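You operate a simulated robot arm through the tools that you are given. There is no shell and no other tool. Be economical: measure what you need, move in short steps, check, and stop when the job is done.

You are at the controls of a simulated robot arm. One attempt, no reset.

## Task
Pair the green controller with the console and put the blue one in dock place 2.
Fine: console on, click the pair button once, then the controller's white button once; dock it with its grips to the room.

The check looks at the end state, three seconds after you hand in, the way a careful person would. Anything else that was tipped, shoved, dropped, spilled or broken makes it a failure.

## Robot
A 7-joint arm with a two-finger parallel gripper, fixed in place. Base frame: the origin is at the foot of the arm, x ahead of it, y to its left, z up; the work surface is at about z = 700. Units: mm, degrees, N and s.
With the tool pointing down near the work surface it reaches from about 280 to 680 mm from the base axis. Its first joint turns from -66.0 to 66.0 degrees. Payload 1.57 kg.
The tool frame sits at the grasp point between the pads (the TCP): z along the fingers, y along the line on which they close. The tips reach 30 mm beyond it. Largest opening 110 mm; finger width 24, thickness 12; the body of the gripper, 48 by 112 mm, starts 78 mm behind the TCP.
Orientation is that of the tool frame in the base frame, as a unit quaternion [w, x, y, z]. With the fingers straight down and closing along the base's y, the tool's x points along the base's -x, its y along +y and its z along -z.

## Interface
- The arm moves only by the tool drive_tool. Its argument "series" is a list of rows, each a list of 3 entries, a list of its own where there are three numbers: the shift along the tool's x, y, z in mm, then the turn, a rotation vector about the tool's x, y, z in degrees, then the opening, from 0 (shut) to 1 (fully open). In form: [[[tx, ty, tz], [ax, ay, az], hand], ...]. A call has 1 to 12 rows; each row shifts and turns the commanded pose from where the row before left it, along the tool's axes as they then stand. A row lasts 0.2 s, in which the tool goes at most 50 mm and 8.6 degrees; a call with a longer step from one row to the next is refused whole, and so is a gripper value outside its range. Where a pose cannot be reached the arm comes as near as it can. A force on the tool above 40 N (or 10 N above the force at the start of the call, whichever is more), or a blocked arm, ends the call early, and 0.2 s more pass. Each finger travels about 108 mm/s and halts on what it meets, pressing with about 28 N; the grip force reading is that of the motor and also rises with nothing between the fingers. The clock runs only during rows and for 0.2 s after the last one: add rows that do not move to give the fingers time. It gives the time, the measured TCP pose, the force on the tool (base axes), the opening and the grip force at its end, in the units of the frame above (readings bear some noise).
- Cameras (640 x 400 px; columns grow to the right, rows downward): "scene" is fixed at [168.6, -414, 1381.6]; the picture's right is [0.60, -0.80, 0.00], its down [-0.63, -0.48, -0.61] and it looks along [0.49, 0.37, -0.79] (base axes); focal length 344 px, centre (320, 200). "wrist" rides on the gripper at [-36, 0, -80] in the tool frame; the picture's right is [0.00, -1.00, 0.00], its down [0.97, 0.00, -0.24] and it looks along [0.24, 0.00, 0.97] (tool axes); focal length 218 px, centre (320, 200).
- capture(camera): a new picture of that camera. It takes no simulated time.
- pixel_to_xyz(camera, pixels): for up to 12 pixels [column, row] of the newest picture of that camera ("zoom" is the newest enlarged one), the place [x, y, z] in the base frame of the surface seen there, good to about 2 mm. It takes no simulated time.
- enlarge(camera, box): a new picture of the part [left, top, right, bottom] of that camera's present view, enlarged. It takes no simulated time.
- sign_off(): hands the job in; it is judged then, once.

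Go step by step. Measure first, check grasps and placings, and put right what went wrong. The budget is 80 turns and 54 pictures, counting those below and the enlarged ones. Unless the task says otherwise, let go and move clear before handing in, and close with one line.

The tools are called after ">>>" as a command line: name --argument value ..., lists and objects as JSON in quotes. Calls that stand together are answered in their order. drive_tool: Moves the arm, as the interface text tells. Its arguments: {"type":"object","properties":{"series":{"type":"array"}},"required":["series"]} The other tools are called the same way: capture (camera) takes a picture; pixel_to_xyz (camera, pixels) gives the place of the surface under pixels of a picture; enlarge (camera, box) takes an enlarged picture of a part of a camera's view; sign_off () hands the job in.

At the start:

```text
t: 0.0
eef_pos: [437.7, -88.5, 1003.2]
tool_rot: [0.001, 0.0, 1.0, 0.0]
contact_force: [-0.3, -0.3, -0.2]
gripper_width: 110.1
grasp_force: 0.0
```

scene: 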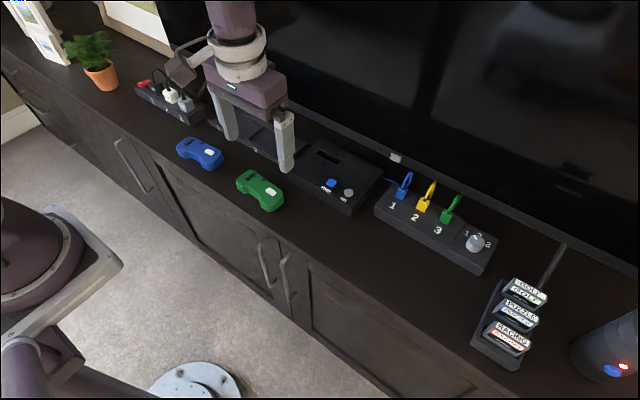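
wrist: 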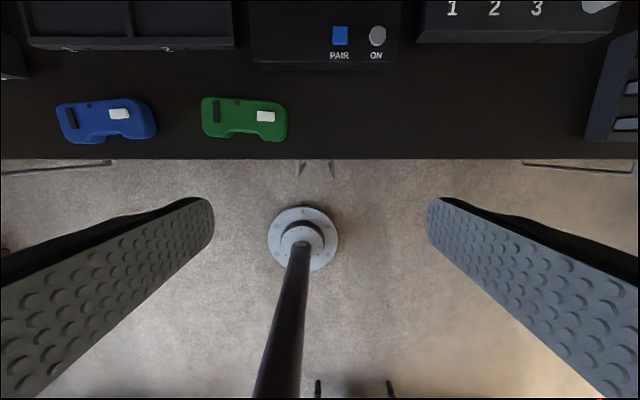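

The pictures show a blue controller near scene (200,153), a green one near (260,190), the console with PAIR and ON buttons at (332,183)/(348,192), and the dock behind the gripper. I'll enlarge these areas to read details.

>>> enlarge --camera "scene" --box '[160, 100, 400, 250]'

>>> enlarge --camera "wrist" --box '[0, 0, 420, 160]'

>>> enlarge --camera "scene" --box '[360, 150, 640, 380]'

```text
2.67 times, centred on (280, 175) of scene
```

zoom: 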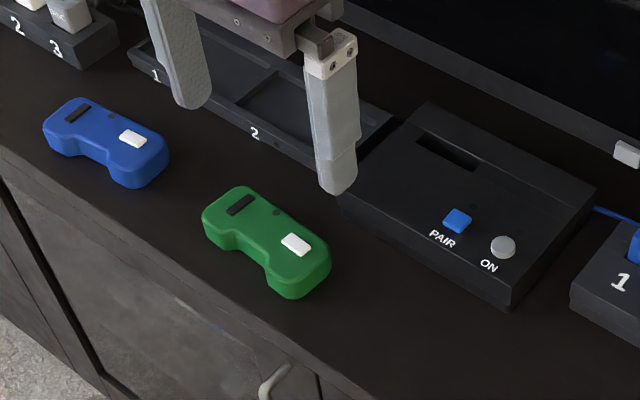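

```text
1.52 times, centred on (210, 80) of wrist
```

zoom: 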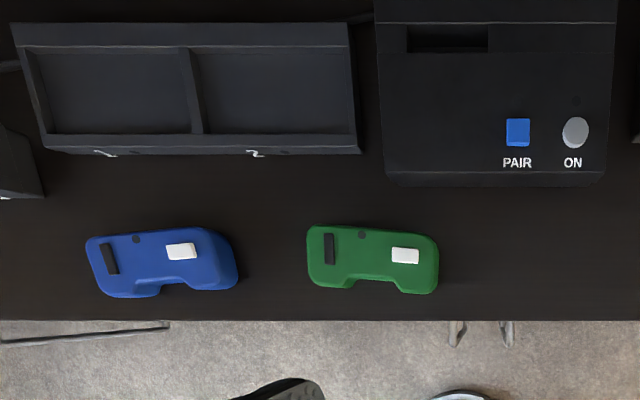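

```text
1.74 times, centred on (500, 265) of scene
```

zoom: 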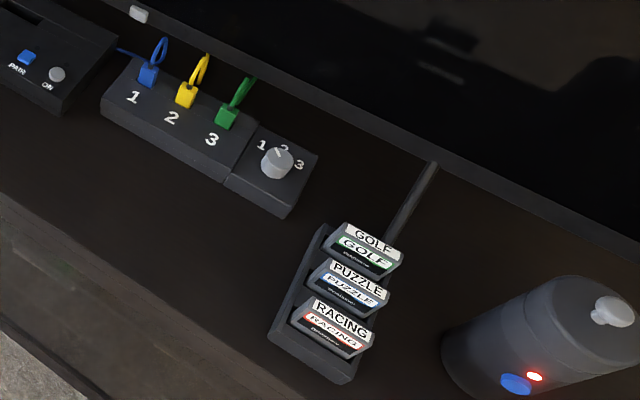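

The console LED (dark dot above ON) looks unlit, and the grips (notch side) face the room already. I'll measure the parts and look at the power strip.

>>> enlarge --camera "scene" --box '[110, 50, 250, 137]'

>>> pixel_to_xyz --camera "wrist" --pixels '[[340, 35], [377, 35], [118, 114], [60, 110], [152, 130], [265, 116], [204, 115], [286, 125], [170, 60], [100, 80], [75, 140], [325, 100]]'

>>> enlarge --camera "wrist" --box '[0, 0, 280, 160]'

```text
4.57 times, centred on (180, 94) of scene
```

zoom: 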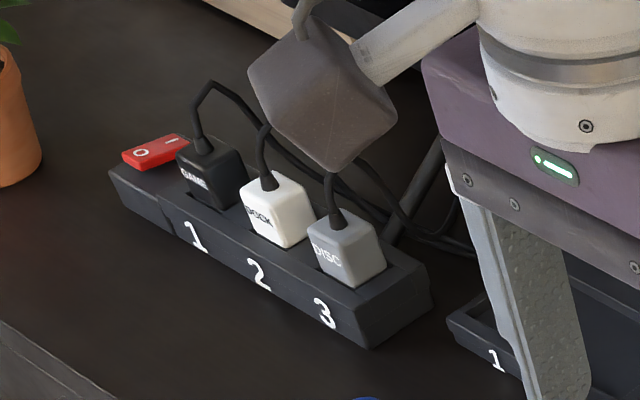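

```text
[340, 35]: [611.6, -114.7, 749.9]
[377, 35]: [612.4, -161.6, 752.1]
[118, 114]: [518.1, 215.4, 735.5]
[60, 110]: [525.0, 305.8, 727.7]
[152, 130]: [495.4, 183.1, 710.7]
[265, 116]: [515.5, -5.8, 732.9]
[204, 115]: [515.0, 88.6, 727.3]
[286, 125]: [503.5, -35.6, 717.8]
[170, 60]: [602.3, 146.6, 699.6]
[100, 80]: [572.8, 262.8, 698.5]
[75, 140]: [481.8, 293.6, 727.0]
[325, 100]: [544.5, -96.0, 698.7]
```

```text
2.29 times, centred on (140, 80) of wrist
```

zoom: 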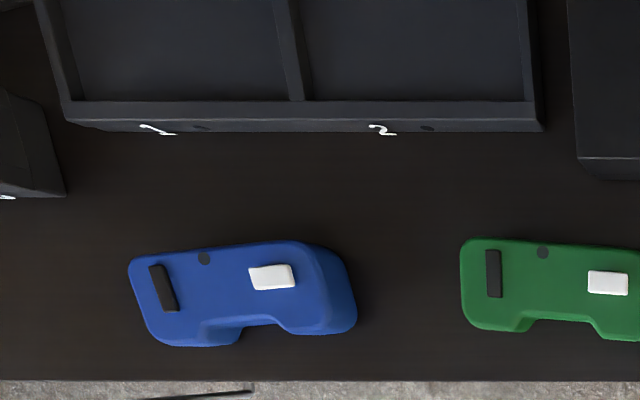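

ON is at about (612,-162,752), PAIR at (612,-115,750). I'll move over the console with the fingers closed and look closely at LED and switch states.

>>> drive_tool --series '[[[-40, 0, 10], [0, 0, 0], 0.5], [[-40, 0, 10], [0, 0, 0], 0.0], [[-40, -10, 20], [0, 0, 0], 0.0], [[-20, -20, 20], [0, 0, 0], 0.0], [[0, 0, 0], [0, 0, 0], 0.0]]'

>>> capture --camera "wrist"

>>> capture --camera "scene"

```text
t: 1.2
eef_pos: [575.6, -120.2, 941.4]
tool_rot: [-0.001, 0.001, 1.0, 0.0]
contact_force: [0.4, 0.0, 0.3]
gripper_width: 0.0
grasp_force: 21.7
```

```text
46 pictures are left
```

wrist: 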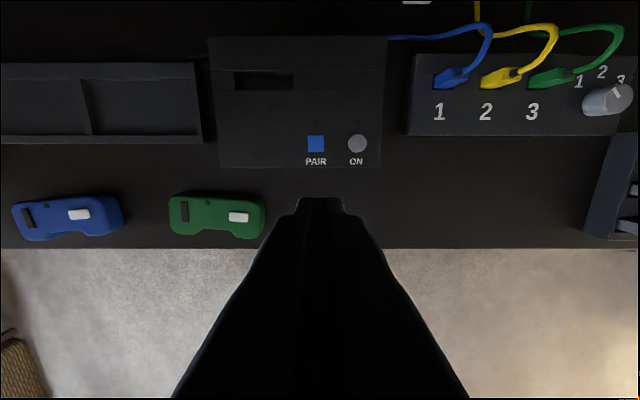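

```text
45 pictures are left
```

scene: 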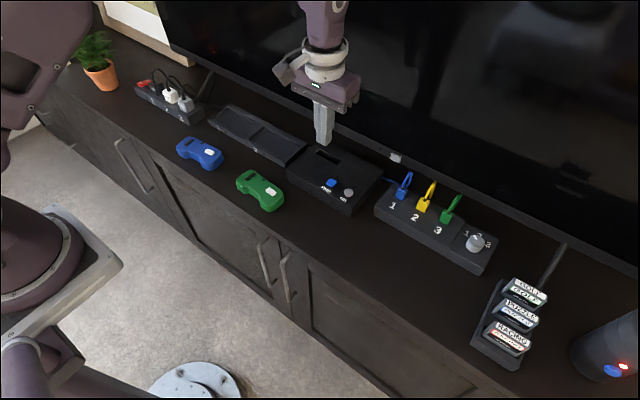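

>>> enlarge --camera "wrist" --box '[210, 30, 390, 170]'

>>> pixel_to_xyz --camera "wrist" --pixels '[[316, 143], [357, 143], [340, 130], [238, 217], [204, 203], [336, 160]]'

>>> enlarge --camera "scene" --box '[120, 60, 220, 130]'

```text
2.86 times, centred on (300, 100) of wrist
```

zoom: 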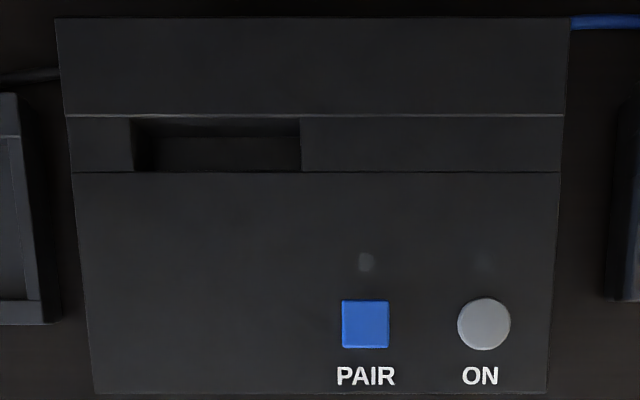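

```text
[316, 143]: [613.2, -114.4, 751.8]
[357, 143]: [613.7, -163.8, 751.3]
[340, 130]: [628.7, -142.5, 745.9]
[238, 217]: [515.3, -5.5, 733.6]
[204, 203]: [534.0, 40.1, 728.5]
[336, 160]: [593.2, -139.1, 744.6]
```

```text
5.71 times, centred on (170, 95) of scene
```

zoom: 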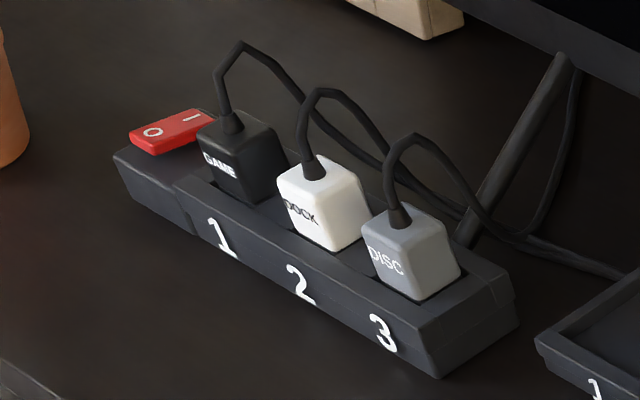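

Both LEDs are dark, so the console is off. I'll go above ON (613,-163), and lower tips to just above it (TCP z≈790).

>>> drive_tool --series '[[[-19, -21, 30], [0, 0, 0], 0], [[-19, -22, 40], [0, 0, 0], 0], [[0, 0, 40], [0, 0, 0], 0], [[0, 0, 30], [0, 0, 0], 0], [[0, 0, 11], [0, 0, 0], 0], [[0, 0, 0], [0, 0, 0], 0]]'

>>> capture --camera "wrist"

```text
t: 2.6
eef_pos: [615.1, -160.8, 790.9]
tool_rot: [0.0, 0.0, 1.0, 0.0]
contact_force: [0.0, -0.1, 0.2]
gripper_width: 0.0
grasp_force: 20.8
```

```text
42 pictures are left
```

wrist: 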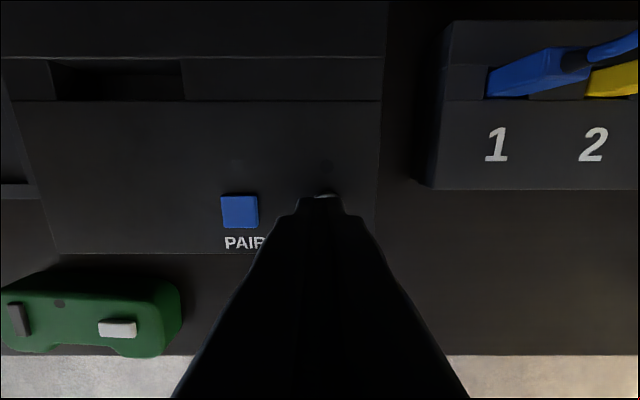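

The tip is over ON with about 9 mm of clearance. I'll press down slowly and come back up in the same call.

>>> drive_tool --series '[[[1, -2, 6], [0, 0, 0], 0], [[0, 0, 3], [0, 0, 0], 0], [[0, 0, 2], [0, 0, 0], 0], [[0, 0, 2], [0, 0, 0], 0], [[0, 0, 0], [0, 0, 0], 0]]'

>>> enlarge --camera "scene" --box '[280, 130, 400, 220]'

```text
t: 3.8
eef_pos: [615.5, -163.5, 778.2]
tool_rot: [0.0, 0.0, 1.0, 0.0]
contact_force: [1.5, -0.5, 2.1]
gripper_width: 0.3
grasp_force: 21.1
```

```text
4.44 times, centred on (340, 175) of scene
```

zoom: 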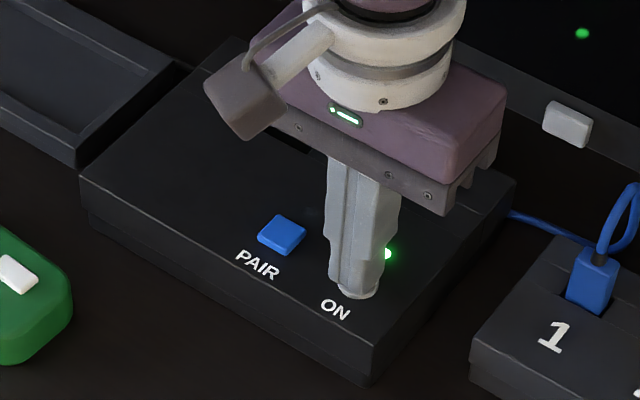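

The console LED is now green (zoom (388,254)): it is on. I'll lift and hover over PAIR at (613,-114).

>>> drive_tool --series '[[[0, 0, -22], [0, 0, 0], 0], [[1, 25, 0], [0, 0, 0], 0], [[1, 24, 0], [0, 0, 0], 0], [[0, 0, 10], [0, 0, 0], 0], [[0, 0, 0], [0, 0, 0], 0]]'

>>> capture --camera "wrist"

>>> enlarge --camera "scene" --box '[230, 130, 400, 240]'

```text
t: 5.0
eef_pos: [612.8, -113.5, 791.0]
tool_rot: [0.0, 0.0, 1.0, 0.0]
contact_force: [0.2, 0.5, 0.4]
gripper_width: 0.3
grasp_force: 21.0
```

```text
40 pictures are left
```

wrist: 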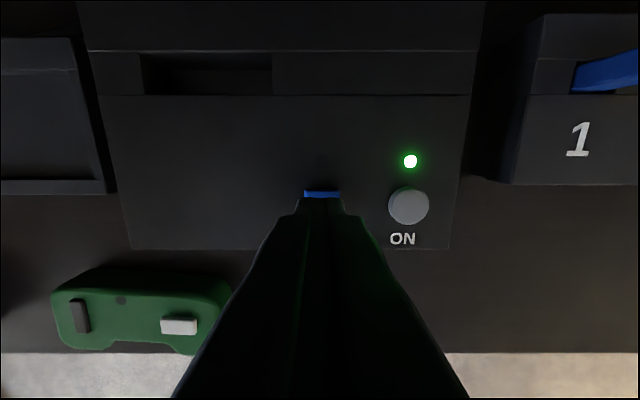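

```text
3.64 times, centred on (315, 185) of scene
```

zoom: 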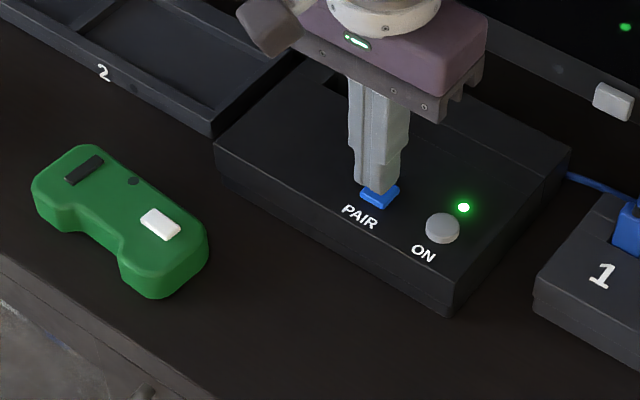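

The PAIR tip is aligned (blue visible at (321,194)) with the ON LED lit. I'll press PAIR, lift, and travel to hover above the green controller's white button.

>>> drive_tool --series '[[[0, 0, 6], [0, 0, 0], 0], [[0, 0, 3], [0, 0, 0], 0], [[0, 0, 2], [0, 0, 0], 0], [[0, 0, 2], [0, 0, 0], 0], [[0, 0, 0], [0, 0, 0], 0], [[0, 0, -25], [0, 0, 0], 0], [[33, 36, 0], [0, 0, 0], 0], [[33, 36, 0], [0, 0, 0], 0], [[32, 36, 0], [0, 0, 0], 0], [[0, 0, 28], [0, 0, 0], 0], [[0, 0, 0], [0, 0, 0], 0]]'

>>> capture --camera "wrist"

>>> enlarge --camera "scene" --box '[220, 130, 400, 240]'

```text
t: 7.4
eef_pos: [511.5, -6.4, 776.8]
tool_rot: [0.0, 0.0, 1.0, 0.001]
contact_force: [-0.6, 0.5, 0.4]
gripper_width: 0.0
grasp_force: 21.3
```

```text
38 pictures are left
```

wrist: 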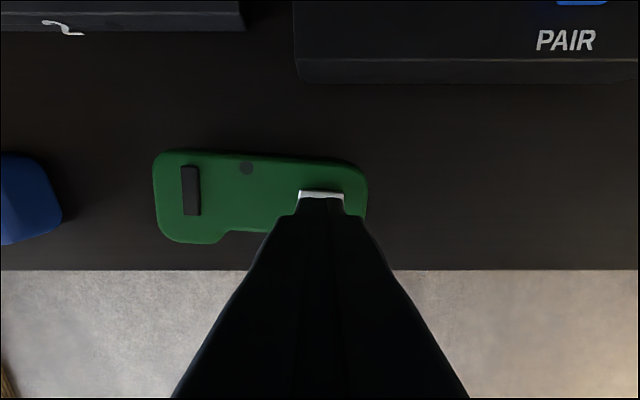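

```text
3.56 times, centred on (310, 185) of scene
```

zoom: 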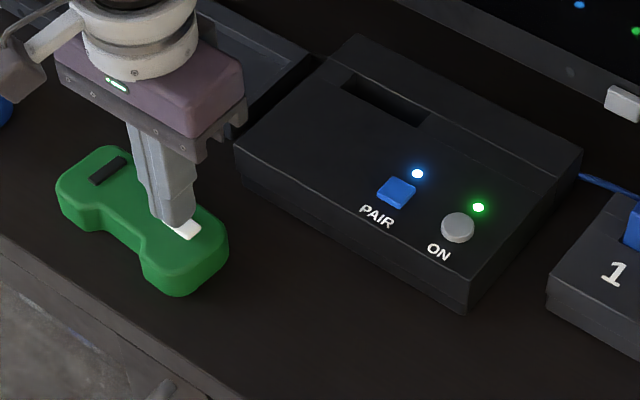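

The PAIR LED is blue, so it's in pairing mode. I'll press the green controller's white button now (contact near TCP z 764) and lift.

>>> drive_tool --series '[[[-3, 0, 8], [0, 0, 0], 0], [[0, 0, 4], [0, 0, 0], 0], [[0, 0, 2], [0, 0, 0], 0], [[0, 0, 2], [0, 0, 0], 0], [[0, 0, 0], [0, 0, 0], 0]]'

>>> enlarge --camera "scene" --box '[220, 130, 400, 240]'

```text
t: 8.6
eef_pos: [514.6, -6.2, 760.1]
tool_rot: [0.0, 0.001, 1.0, 0.0]
contact_force: [-11.4, 1.0, 32.0]
gripper_width: 0.0
grasp_force: 21.6
```

```text
3.56 times, centred on (310, 185) of scene
```

zoom: 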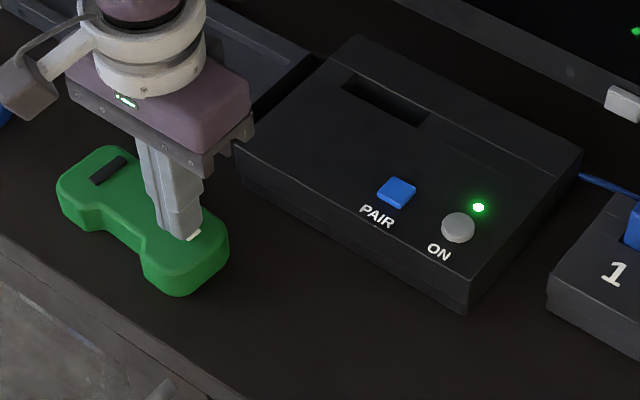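

Contact reads 32 N with the button pressed, and the PAIR LED is now dark (blinking, paired or ended). I'll lift and check.

>>> drive_tool --series '[[[0, 0, -10], [0, 0, 0], 0], [[0, 0, -40], [0, 0, 0], 0], [[0, 0, -40], [0, 0, 0], 0]]'

>>> enlarge --camera "scene" --box '[160, 110, 400, 250]'

>>> capture --camera "wrist"

```text
t: 9.4
eef_pos: [516.9, -6.1, 850.3]
tool_rot: [0.0, 0.0, 1.0, 0.0]
contact_force: [0.7, -0.3, 0.6]
gripper_width: 0.2
grasp_force: 21.3
```

```text
2.67 times, centred on (280, 180) of scene
```

zoom: 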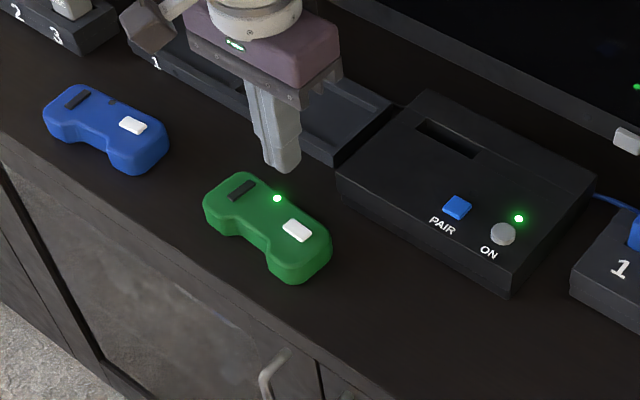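

```text
34 pictures are left
```

wrist: 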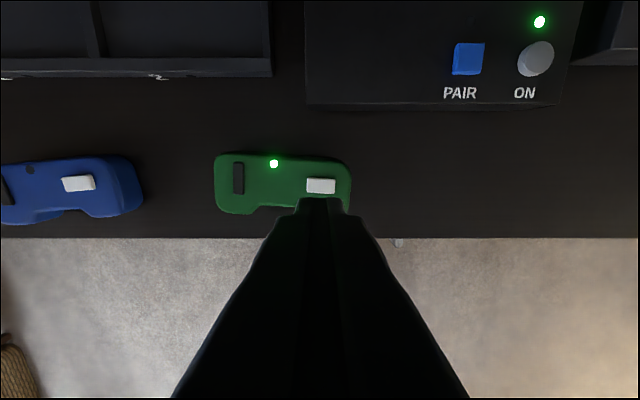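

The green controller's LED is lit green at wrist (274,163): paired. Now I'll go above the blue controller with the gripper opening to view it and the dock.

>>> drive_tool --series '[[[-5, 45, -10], [0, 0, 0], 0.3], [[-5, 45, -10], [0, 0, 0], 0.6], [[-5, 45, -10], [0, 0, 0], 1], [[-5, 45, -10], [0, 0, 0], 1], [[0, 0, 0], [0, 0, 0], 1]]'

>>> capture --camera "wrist"

>>> enlarge --camera "wrist" --box '[160, 0, 500, 212]'

```text
t: 10.6
eef_pos: [536.1, 174.6, 890.4]
tool_rot: [-0.001, 0.0, 1.0, 0.001]
contact_force: [0.3, -0.1, -0.3]
gripper_width: 109.9
grasp_force: 0.1
```

```text
33 pictures are left
```

wrist: 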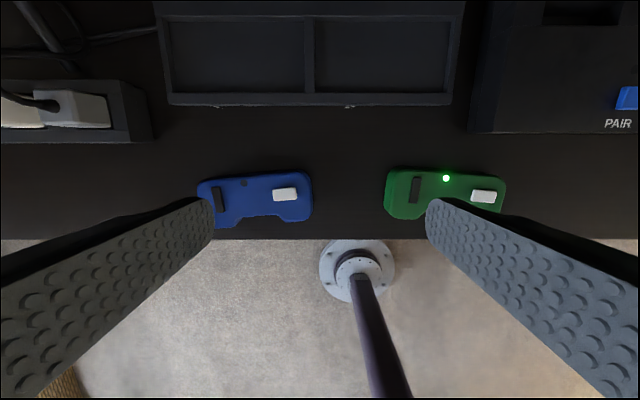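

```text
1.88 times, centred on (330, 106) of wrist
```

zoom: 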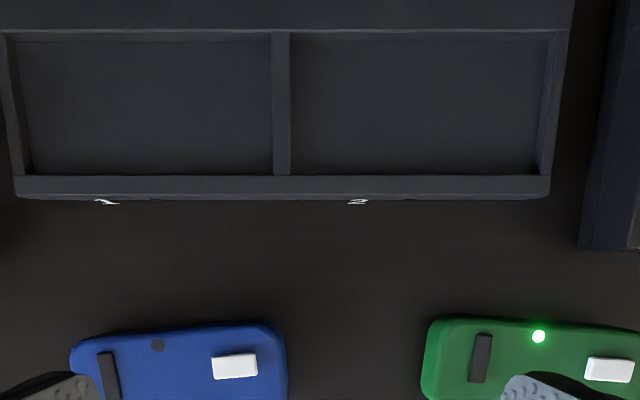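

Let me measure the dock bay 2 corners, rims and the blue controller's outline.

>>> pixel_to_xyz --camera "wrist" --pixels '[[318, 22], [318, 90], [448, 22], [444, 88], [380, 60], [380, 99], [380, 13], [310, 60], [455, 60], [380, 3], [350, 109], [455, 100]]'

>>> pixel_to_xyz --camera "wrist" --pixels '[[207, 183], [302, 174], [312, 190], [309, 218], [285, 219], [275, 210], [255, 192], [243, 216], [232, 226], [284, 194], [243, 177], [260, 208]]'

>>> enlarge --camera "scene" --box '[150, 90, 330, 210]'

>>> enlarge --camera "wrist" --box '[180, 160, 330, 240]'

```text
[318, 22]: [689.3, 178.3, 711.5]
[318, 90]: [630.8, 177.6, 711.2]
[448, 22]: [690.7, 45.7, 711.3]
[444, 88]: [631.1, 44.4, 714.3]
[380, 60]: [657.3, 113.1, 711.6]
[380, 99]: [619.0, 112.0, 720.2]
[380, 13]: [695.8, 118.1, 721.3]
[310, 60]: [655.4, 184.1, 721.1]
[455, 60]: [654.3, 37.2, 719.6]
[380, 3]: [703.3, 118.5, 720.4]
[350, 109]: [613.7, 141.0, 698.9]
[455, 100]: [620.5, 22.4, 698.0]
```

```text
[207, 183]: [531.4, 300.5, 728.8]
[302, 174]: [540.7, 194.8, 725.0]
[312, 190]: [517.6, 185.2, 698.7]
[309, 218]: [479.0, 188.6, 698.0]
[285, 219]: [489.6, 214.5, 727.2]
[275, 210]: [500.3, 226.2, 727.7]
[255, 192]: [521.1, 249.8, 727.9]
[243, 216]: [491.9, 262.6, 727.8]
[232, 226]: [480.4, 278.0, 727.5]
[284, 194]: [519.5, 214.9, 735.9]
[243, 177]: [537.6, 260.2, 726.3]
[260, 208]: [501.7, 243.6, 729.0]
```

```text
3.33 times, centred on (240, 150) of scene
```

zoom: 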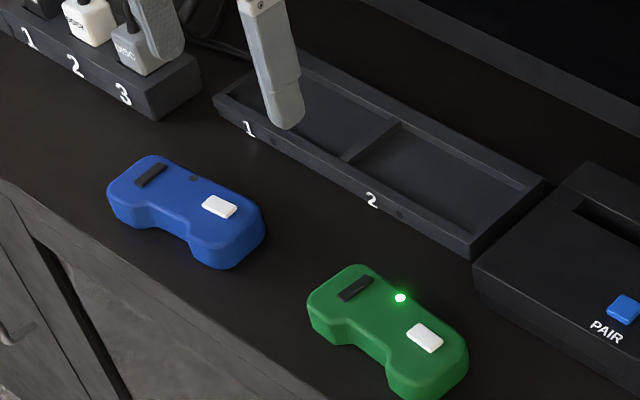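

```text
4.27 times, centred on (255, 200) of wrist
```

zoom: 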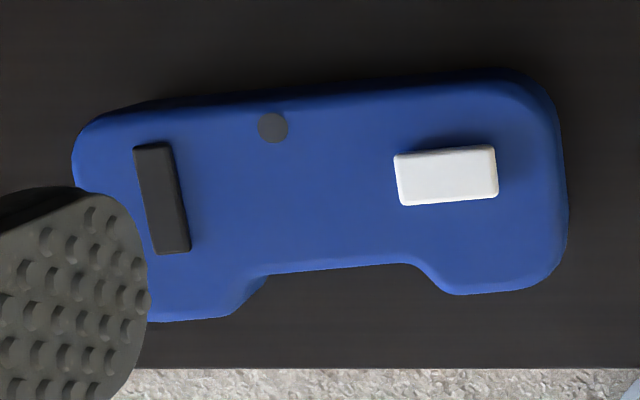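

Bay 2 interior spans x≈628–692, y≈45–178 with rim top z≈721, floor 711; the blue one is yawed several degrees. I'll measure its edge lines precisely and the TV's position behind the dock.

>>> pixel_to_xyz --camera "zoom" --pixels '[[270, 270], [400, 260], [180, 125], [480, 98], [402, 180], [490, 172], [155, 150], [178, 245], [500, 285], [540, 130], [190, 310], [330, 190]]'

>>> capture --camera "scene"

>>> pixel_to_xyz --camera "scene" --pixels '[[330, 120], [345, 128], [360, 135], [310, 115], [300, 95], [320, 100], [340, 110], [395, 157], [300, 140]]'

```text
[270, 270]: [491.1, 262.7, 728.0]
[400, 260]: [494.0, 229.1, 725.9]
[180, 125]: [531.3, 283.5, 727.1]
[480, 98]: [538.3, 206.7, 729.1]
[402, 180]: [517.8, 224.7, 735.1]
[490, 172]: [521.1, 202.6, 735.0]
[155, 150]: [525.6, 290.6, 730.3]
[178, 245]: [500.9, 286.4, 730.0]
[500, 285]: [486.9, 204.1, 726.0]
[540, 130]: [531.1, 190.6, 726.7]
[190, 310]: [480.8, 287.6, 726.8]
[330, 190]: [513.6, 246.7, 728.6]
```

```text
29 pictures are left
```

scene: 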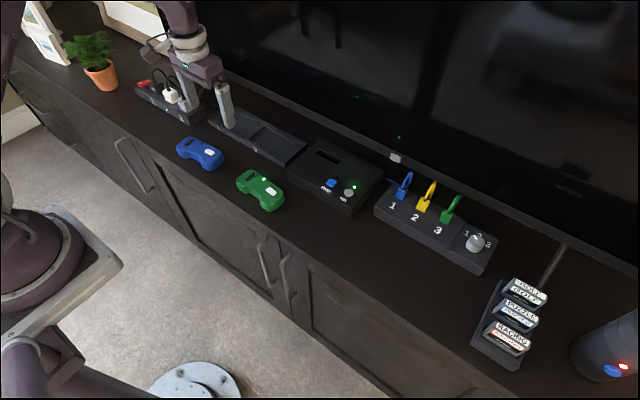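

```text
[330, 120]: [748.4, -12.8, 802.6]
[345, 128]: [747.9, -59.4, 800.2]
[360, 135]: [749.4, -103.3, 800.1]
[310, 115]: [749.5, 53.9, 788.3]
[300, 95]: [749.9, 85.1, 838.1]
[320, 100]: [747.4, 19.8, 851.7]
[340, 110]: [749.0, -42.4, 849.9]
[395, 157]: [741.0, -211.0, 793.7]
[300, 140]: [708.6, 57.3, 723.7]
```

TV face is at x≈748, leaving room. Blue's yaw is about 5° CCW; grip centre ≈ (514,246), squeezing back edge to notch (~43 mm). I'll rotate the gripper by 85° about tool z and half-close it.

>>> drive_tool --series '[[[0, 0, 0], [0, 0, 8.5], 0.8], [[0, 0, 0], [0, 0, 8.5], 0.75], [[0, 0, 0], [0, 0, 8.5], 0.75], [[0, 0, 0], [0, 0, 8.5], 0.75], [[0, 0, 0], [0, 0, 8.5], 0.75], [[0, 0, 0], [0, 0, 8.5], 0.75], [[0, 0, 0], [0, 0, 8.5], 0.75], [[0, 0, 0], [0, 0, 8.5], 0.75], [[0, 0, 0], [0, 0, 8.5], 0.75], [[0, 0, 0], [0, 0, 8.5], 0.75], [[0, 0, 0], [0, 0, 0], 0.75]]'

>>> capture --camera "wrist"

```text
t: 13.0
eef_pos: [536.7, 175.2, 888.9]
tool_rot: [0.0, 0.676, 0.737, -0.001]
contact_force: [-0.6, 0.5, 0.1]
gripper_width: 82.4
grasp_force: 0.1
```

```text
28 pictures are left
```

wrist: 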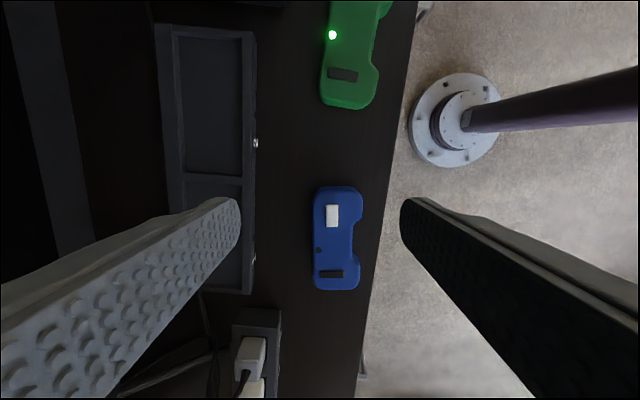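

The blue controller now appears aligned with the image vertical. I'll move over it and down to z≈800, then check.

>>> drive_tool --series '[[[36, -8, 10], [0, 0, 0], 0.75], [[36.5, -8.5, 10], [0, 0, 0], 0.75], [[0, 0, 40], [0, 0, 0], 0.75], [[0, 0, 28], [0, 0, 0], 0.75], [[0, 0, 0], [0, 0, 0], 0.75]]'

>>> capture --camera "wrist"

>>> enlarge --camera "scene" --box '[150, 80, 310, 190]'

```text
t: 14.2
eef_pos: [515.6, 244.3, 801.3]
tool_rot: [-0.001, 0.676, 0.737, 0.0]
contact_force: [0.1, -0.3, 0.7]
gripper_width: 82.4
grasp_force: 0.0
```

```text
27 pictures are left
```

wrist: 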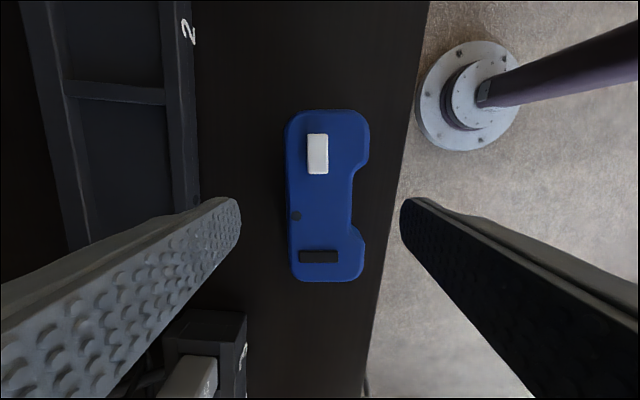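

```text
3.64 times, centred on (230, 135) of scene
```

zoom: 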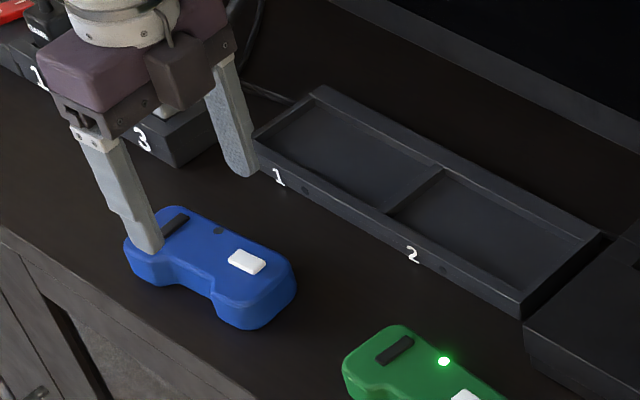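

Blue looks rotated ~2° relative to the gripper; I'll measure its edges at this closer range.

>>> pixel_to_xyz --camera "wrist" --pixels '[[292, 140], [294, 250], [350, 180], [348, 225], [318, 115], [325, 278], [366, 140], [360, 255], [309, 140], [310, 170], [355, 172], [354, 232]]'

>>> enlarge --camera "wrist" --box '[240, 100, 400, 290]'

```text
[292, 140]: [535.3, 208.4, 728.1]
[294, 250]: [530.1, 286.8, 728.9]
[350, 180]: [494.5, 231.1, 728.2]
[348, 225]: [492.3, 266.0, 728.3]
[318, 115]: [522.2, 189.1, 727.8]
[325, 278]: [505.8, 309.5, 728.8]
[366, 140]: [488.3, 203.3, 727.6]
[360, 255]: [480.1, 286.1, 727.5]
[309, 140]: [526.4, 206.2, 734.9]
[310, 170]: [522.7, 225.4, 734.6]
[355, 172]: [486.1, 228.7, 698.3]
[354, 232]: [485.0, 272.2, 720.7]
```

```text
2.11 times, centred on (320, 195) of wrist
```

zoom: 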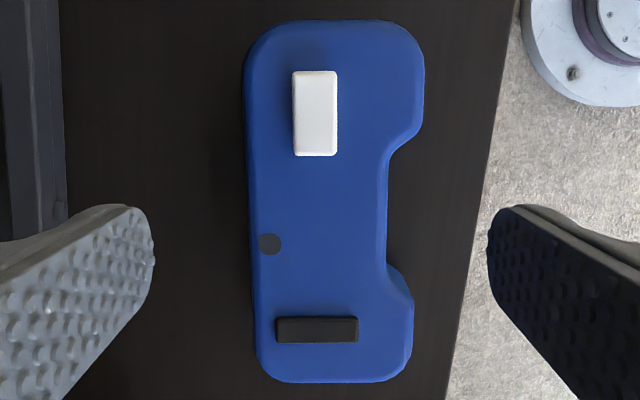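

Notch spans y≈229–268, so centre is y≈248.5, x≈513. I'll shift slightly, descend to TCP z≈741.5 (tips ~13 mm above the table) and close.

>>> drive_tool --series '[[[4.4, -2.2, 20], [0, 0, 0], 0.75], [[0, 0, 25], [0, 0, 0], 0.75], [[0, 0, 14.5], [0, 0, 0], 0.75], [[0, 0, 0], [0, 0, 0], 0.75]]'

>>> enlarge --camera "scene" --box '[150, 100, 280, 190]'

>>> capture --camera "wrist"

```text
t: 15.2
eef_pos: [513.9, 248.9, 741.8]
tool_rot: [0.0, 0.675, 0.737, -0.001]
contact_force: [-0.1, 0.0, -0.8]
gripper_width: 82.4
grasp_force: 0.1
```

```text
4.44 times, centred on (215, 145) of scene
```

zoom: 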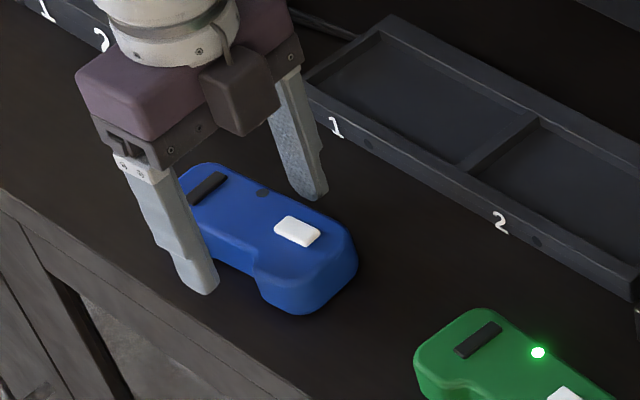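

```text
23 pictures are left
```

wrist: 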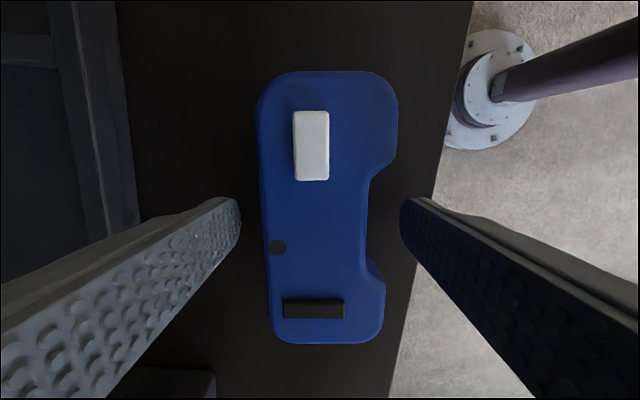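

The fingers straddle the back edge and the notch (notch centre row ~222 vs. expected 227). Closing now.

>>> drive_tool --series '[[[0, 0, 0], [0, 0, 0], 0.55], [[0, 0, 0], [0, 0, 0], 0.4], [[0, 0, 0], [0, 0, 0], 0.2], [[0, 0, 0], [0, 0, 0], 0.2], [[0, 0, 0], [0, 0, 0], 0.2]]'

>>> capture --camera "wrist"

```text
t: 16.4
eef_pos: [513.9, 248.3, 741.4]
tool_rot: [0.0, 0.675, 0.738, -0.001]
contact_force: [0.6, -0.2, 0.8]
gripper_width: 48.4
grasp_force: 28.3
```

```text
22 pictures are left
```

wrist: 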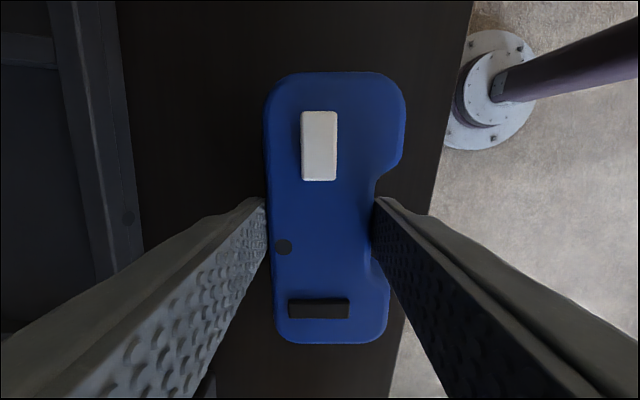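

Gripped at 48.4 mm with 28 N. Lifting 60 mm and checking.

>>> drive_tool --series '[[[0, 0, -10], [0, 0, 0], 0.2], [[0, 0, -25], [0, 0, 0], 0.2], [[0, 0, -25], [0, 0, 0], 0.2], [[0, 0, 0], [0, 0, 0], 0.2]]'

>>> capture --camera "wrist"

>>> pixel_to_xyz --camera "wrist" --pixels '[[272, 120], [280, 310], [398, 120], [383, 310], [330, 77], [330, 337], [376, 190], [268, 180], [272, 280]]'

>>> enlarge --camera "scene" --box '[150, 80, 310, 190]'

```text
t: 17.4
eef_pos: [511.7, 250.3, 800.8]
tool_rot: [0.0, 0.676, 0.737, 0.0]
contact_force: [0.5, 0.4, -3.1]
gripper_width: 48.9
grasp_force: 28.3
```

```text
21 pictures are left
```

wrist: 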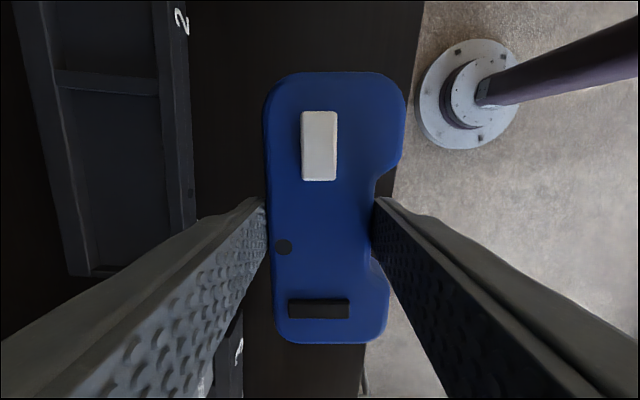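

```text
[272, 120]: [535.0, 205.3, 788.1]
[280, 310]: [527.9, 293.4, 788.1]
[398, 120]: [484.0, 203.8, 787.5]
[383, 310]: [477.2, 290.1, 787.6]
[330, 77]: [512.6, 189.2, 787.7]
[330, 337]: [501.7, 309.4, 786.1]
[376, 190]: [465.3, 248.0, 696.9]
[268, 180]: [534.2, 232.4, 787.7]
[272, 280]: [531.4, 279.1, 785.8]
```

```text
3.64 times, centred on (230, 135) of scene
```

zoom: 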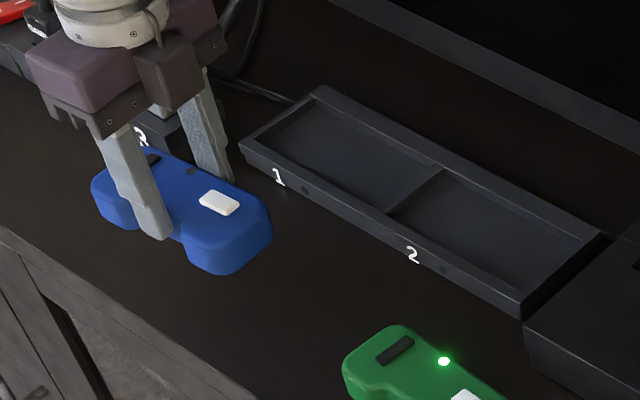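

The controller is held level, spanning tool-y about −35…+24 and centred lengthwise. I'll measure bay 2's rim edges from this zoom before moving.

>>> pixel_to_xyz --camera "zoom" --pixels '[[500, 190], [510, 192], [520, 215], [490, 230], [455, 246], [448, 252], [440, 258], [520, 295], [545, 270], [570, 245], [410, 195], [430, 200]]'

>>> enlarge --camera "scene" --box '[235, 110, 315, 170]'

```text
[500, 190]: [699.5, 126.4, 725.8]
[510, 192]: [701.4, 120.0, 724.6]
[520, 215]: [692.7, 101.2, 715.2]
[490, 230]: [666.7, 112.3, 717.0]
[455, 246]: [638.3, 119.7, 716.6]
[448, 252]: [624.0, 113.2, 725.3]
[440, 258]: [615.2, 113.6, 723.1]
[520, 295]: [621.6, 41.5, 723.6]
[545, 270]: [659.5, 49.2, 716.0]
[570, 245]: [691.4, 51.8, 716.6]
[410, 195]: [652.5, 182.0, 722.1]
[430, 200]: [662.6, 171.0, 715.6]
```

```text
6.67 times, centred on (275, 140) of scene
```

zoom: 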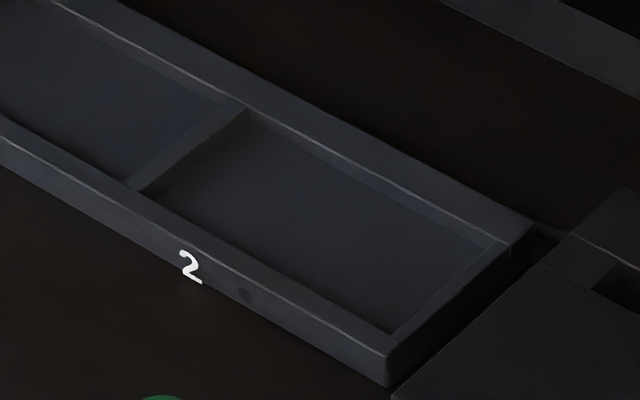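

I'll sample a row of points across the bay to locate its inner walls.

>>> pixel_to_xyz --camera "zoom" --pixels '[[375, 165], [372, 172], [368, 178], [364, 184], [360, 190], [295, 282], [290, 279], [284, 284], [278, 289], [450, 288], [458, 293], [190, 157]]'

>>> pixel_to_xyz --camera "zoom" --pixels '[[300, 270], [305, 262], [195, 160], [205, 165], [180, 150], [440, 283], [430, 275], [210, 145], [215, 135], [400, 330]]'

```text
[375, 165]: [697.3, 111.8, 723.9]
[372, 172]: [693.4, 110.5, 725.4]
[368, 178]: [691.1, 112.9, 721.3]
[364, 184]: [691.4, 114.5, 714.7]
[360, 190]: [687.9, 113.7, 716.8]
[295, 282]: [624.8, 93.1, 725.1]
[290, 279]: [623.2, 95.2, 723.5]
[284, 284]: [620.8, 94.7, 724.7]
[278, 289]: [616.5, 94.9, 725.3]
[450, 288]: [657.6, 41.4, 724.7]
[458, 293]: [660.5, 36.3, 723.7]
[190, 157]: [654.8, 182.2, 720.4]
```

```text
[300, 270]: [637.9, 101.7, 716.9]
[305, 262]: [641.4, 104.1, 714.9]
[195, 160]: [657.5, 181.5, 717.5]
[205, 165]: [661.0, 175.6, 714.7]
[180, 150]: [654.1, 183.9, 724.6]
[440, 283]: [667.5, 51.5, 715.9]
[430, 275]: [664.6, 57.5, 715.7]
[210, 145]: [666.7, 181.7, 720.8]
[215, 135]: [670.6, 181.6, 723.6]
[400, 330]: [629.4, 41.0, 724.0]
```

Bay 2 interior: x≈626–692, y≈42–181, so centre ≈ (659,111.5); target TCP ≈ (664.5,111.5). I'll square the yaw (+4.8°), move in −y first, then +x, staying at z≈800.

>>> drive_tool --series '[[[0, 0, 0], [0, 0, 4.8], 0.2], [[-35, 0, 0], [0, 0, 0], 0.2], [[-35, 0, 0], [0, 0, 0], 0.2], [[-35, 0, 0], [0, 0, 0], 0.2], [[-33.8, 0, 0], [0, 0, 0], 0.2], [[0, 35, 0], [0, 0, 0], 0.2], [[0, 35, 0], [0, 0, 0], 0.2], [[0, 35, 0], [0, 0, 0], 0.2], [[0, 30, 0], [0, 0, 0], 0.2], [[0, 17, 0], [0, 0, 0], 0.2], [[0, 0, 0], [0, 0, 0], 0.2], [[0, 0, 0], [0, 0, 0], 0.2]]'

>>> capture --camera "wrist"

>>> enlarge --camera "scene" --box '[200, 60, 360, 170]'

```text
t: 20.0
eef_pos: [662.1, 109.9, 801.0]
tool_rot: [0.0, 0.706, 0.708, 0.0]
contact_force: [0.1, -0.9, -1.6]
gripper_width: 48.2
grasp_force: 27.6
```

```text
18 pictures are left
```

wrist: 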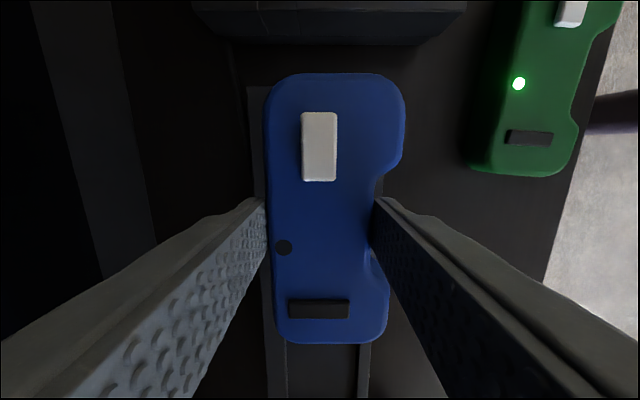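

```text
3.64 times, centred on (280, 115) of scene
```

zoom: 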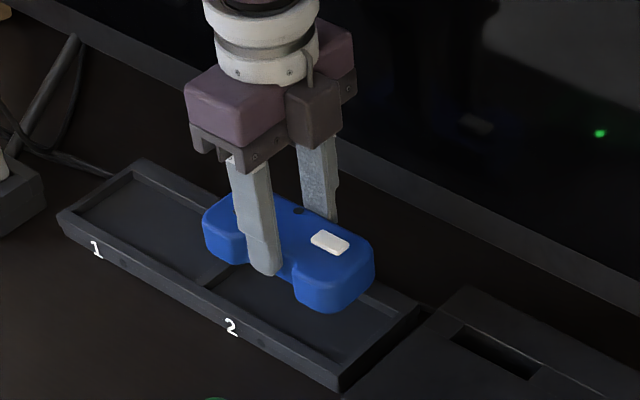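

Hovering over bay 2. Readings vary by ~2 mm, so I'll re-read and measure the controller versus the dock rim directly.

>>> drive_tool --series '[[[0, 0, 14], [0, 0, 0], 0.2], [[0, 0, 10], [0, 0, 0], 0.2], [[0, 0, 0], [0, 0, 0], 0.2]]'

>>> capture --camera "wrist"

>>> pixel_to_xyz --camera "wrist" --pixels '[[272, 120], [280, 310], [398, 120], [383, 310], [330, 77], [330, 337], [268, 180], [285, 365], [278, 375], [270, 375], [360, 375], [368, 375]]'

```text
t: 20.8
eef_pos: [662.4, 108.6, 776.0]
tool_rot: [0.0, 0.706, 0.708, 0.0]
contact_force: [0.6, 0.4, -1.8]
gripper_width: 48.2
grasp_force: 28.0
```

```text
16 pictures are left
```

wrist: 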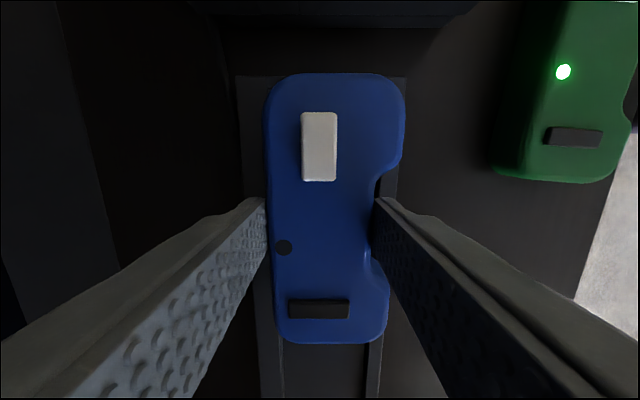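

```text
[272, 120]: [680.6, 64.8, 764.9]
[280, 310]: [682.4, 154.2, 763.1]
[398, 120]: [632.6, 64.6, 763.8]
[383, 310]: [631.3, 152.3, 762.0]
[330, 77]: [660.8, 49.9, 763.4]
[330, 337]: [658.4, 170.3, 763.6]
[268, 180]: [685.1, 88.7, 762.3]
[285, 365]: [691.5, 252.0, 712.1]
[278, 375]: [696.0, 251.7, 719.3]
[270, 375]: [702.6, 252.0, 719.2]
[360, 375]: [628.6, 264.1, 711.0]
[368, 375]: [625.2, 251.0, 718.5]
```

Controller centre is ≈(656.9,110.1) versus bay centre (659,111.5). I'll correct +2 mm x, +1.5 mm y, and lower to z≈760.

>>> drive_tool --series '[[[1.5, 2, 0], [0, 0, 0], 0.2], [[0, 0, 8], [0, 0, 0], 0.2], [[0, 0, 7], [0, 0, 0], 0.2], [[0, 0, 0], [0, 0, 0], 0.2]]'

>>> enlarge --camera "scene" --box '[220, 100, 330, 175]'

```text
t: 21.8
eef_pos: [666.3, 110.3, 761.9]
tool_rot: [0.0, 0.706, 0.708, 0.0]
contact_force: [0.6, -0.2, -1.8]
gripper_width: 48.4
grasp_force: 27.9
```

```text
5.33 times, centred on (275, 138) of scene
```

zoom: 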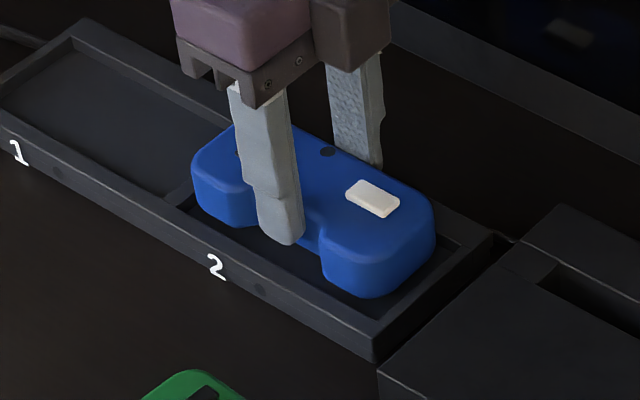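

It's entering the bay without contact (force −1.8 N). I'll lower in 2 mm steps to the floor.

>>> drive_tool --series '[[[0, 0, 2], [0, 0, 0], 0.2], [[0, 0, 2], [0, 0, 0], 0.2], [[0, 0, 1.5], [0, 0, 0], 0.2], [[0, 0, 0], [0, 0, 0], 0.2]]'

>>> enlarge --camera "scene" --box '[220, 100, 330, 175]'

```text
t: 22.8
eef_pos: [665.3, 111.4, 757.5]
tool_rot: [0.0, 0.706, 0.708, -0.001]
contact_force: [0.3, -0.4, -1.9]
gripper_width: 48.6
grasp_force: 28.2
```

```text
5.33 times, centred on (275, 138) of scene
```

zoom: 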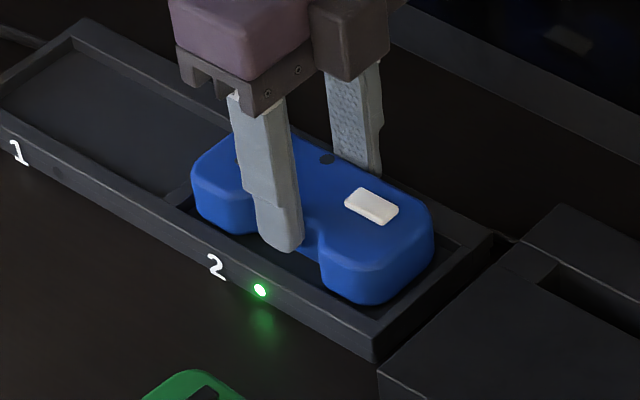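

The dock place 2 LED is now lit green. I'll go down gently by up to 3 mm more until contact.

>>> drive_tool --series '[[[0, 0, 1], [0, 0, 0], 0.2], [[0, 0, 1], [0, 0, 0], 0.2], [[0, 0, 0], [0, 0, 0], 0.2]]'

```text
t: 23.6
eef_pos: [666.2, 112.1, 753.2]
tool_rot: [0.0, 0.706, 0.709, 0.0]
contact_force: [-0.3, -0.7, -2.1]
gripper_width: 48.5
grasp_force: 27.9
```

Still no contact (−2.1 N is the held weight); lowering 1 mm more.

>>> drive_tool --series '[[[0, 0, 0.7], [0, 0, 0], 0.2], [[0, 0, 0.7], [0, 0, 0], 0.2], [[0, 0, 0], [0, 0, 0], 0.2]]'

>>> enlarge --camera "scene" --box '[220, 100, 330, 175]'

```text
t: 24.4
eef_pos: [666.0, 111.7, 754.6]
tool_rot: [0.001, 0.706, 0.708, 0.001]
contact_force: [-1.2, 1.5, 6.7]
gripper_width: 48.6
grasp_force: 27.8
```

```text
5.33 times, centred on (275, 138) of scene
```

zoom: 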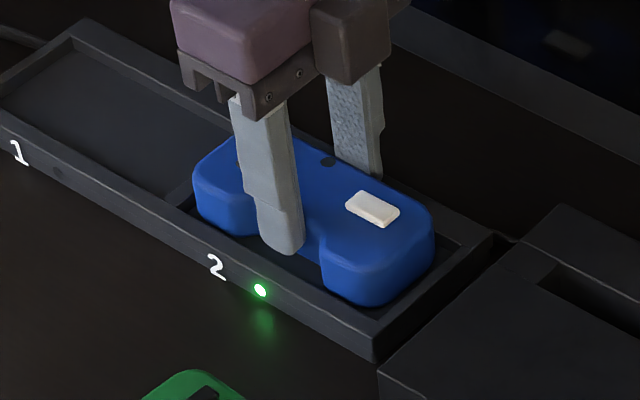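

Seated: contact at 6.7 N. I'll open modestly to release and lift straight up.

>>> drive_tool --series '[[[0, 0, 0], [0, 0, 0], 0.5], [[0, 0, 0], [0, 0, 0], 0.56], [[0, 0, 0], [0, 0, 0], 0.56], [[0, 0, -10], [0, 0, 0], 0.56], [[0, 0, -30], [0, 0, 0], 0.56], [[0, 0, -40], [0, 0, 0], 0.56], [[0, -20, -40], [0, 0, 0], 0.56], [[0, -40, -20], [0, 0, 0], 0.56], [[0, -45, 0], [0, 0, 0], 0.56], [[0, 0, 0], [0, 0, 0], 0.56]]'

>>> capture --camera "scene"

>>> enlarge --camera "scene" --box '[210, 100, 400, 225]'

```text
t: 26.6
eef_pos: [562.6, 110.5, 892.5]
tool_rot: [0.001, 0.706, 0.709, 0.001]
contact_force: [0.3, 0.5, -0.2]
gripper_width: 61.8
grasp_force: 0.0
```

```text
12 pictures are left
```

scene: 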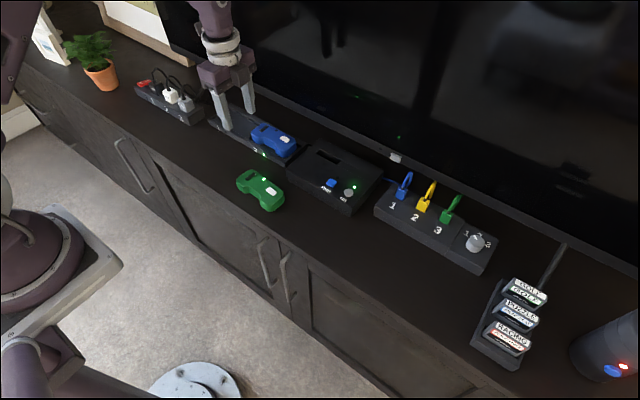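

```text
3.20 times, centred on (305, 162) of scene
```

zoom: 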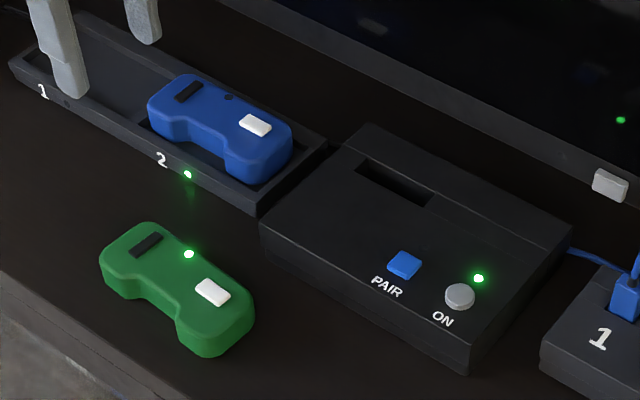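

The console LED and the green controller's LED are both lit. The blue controller sits flat in dock place 2 with its grips to the room and the dock LED lit, and the arm is clear. I'm handing in.

>>> sign_off

```text
The job is handed in.
```

The console is on, the green controller is paired with it, and the blue controller is in dock place 2 with its grips to the room.
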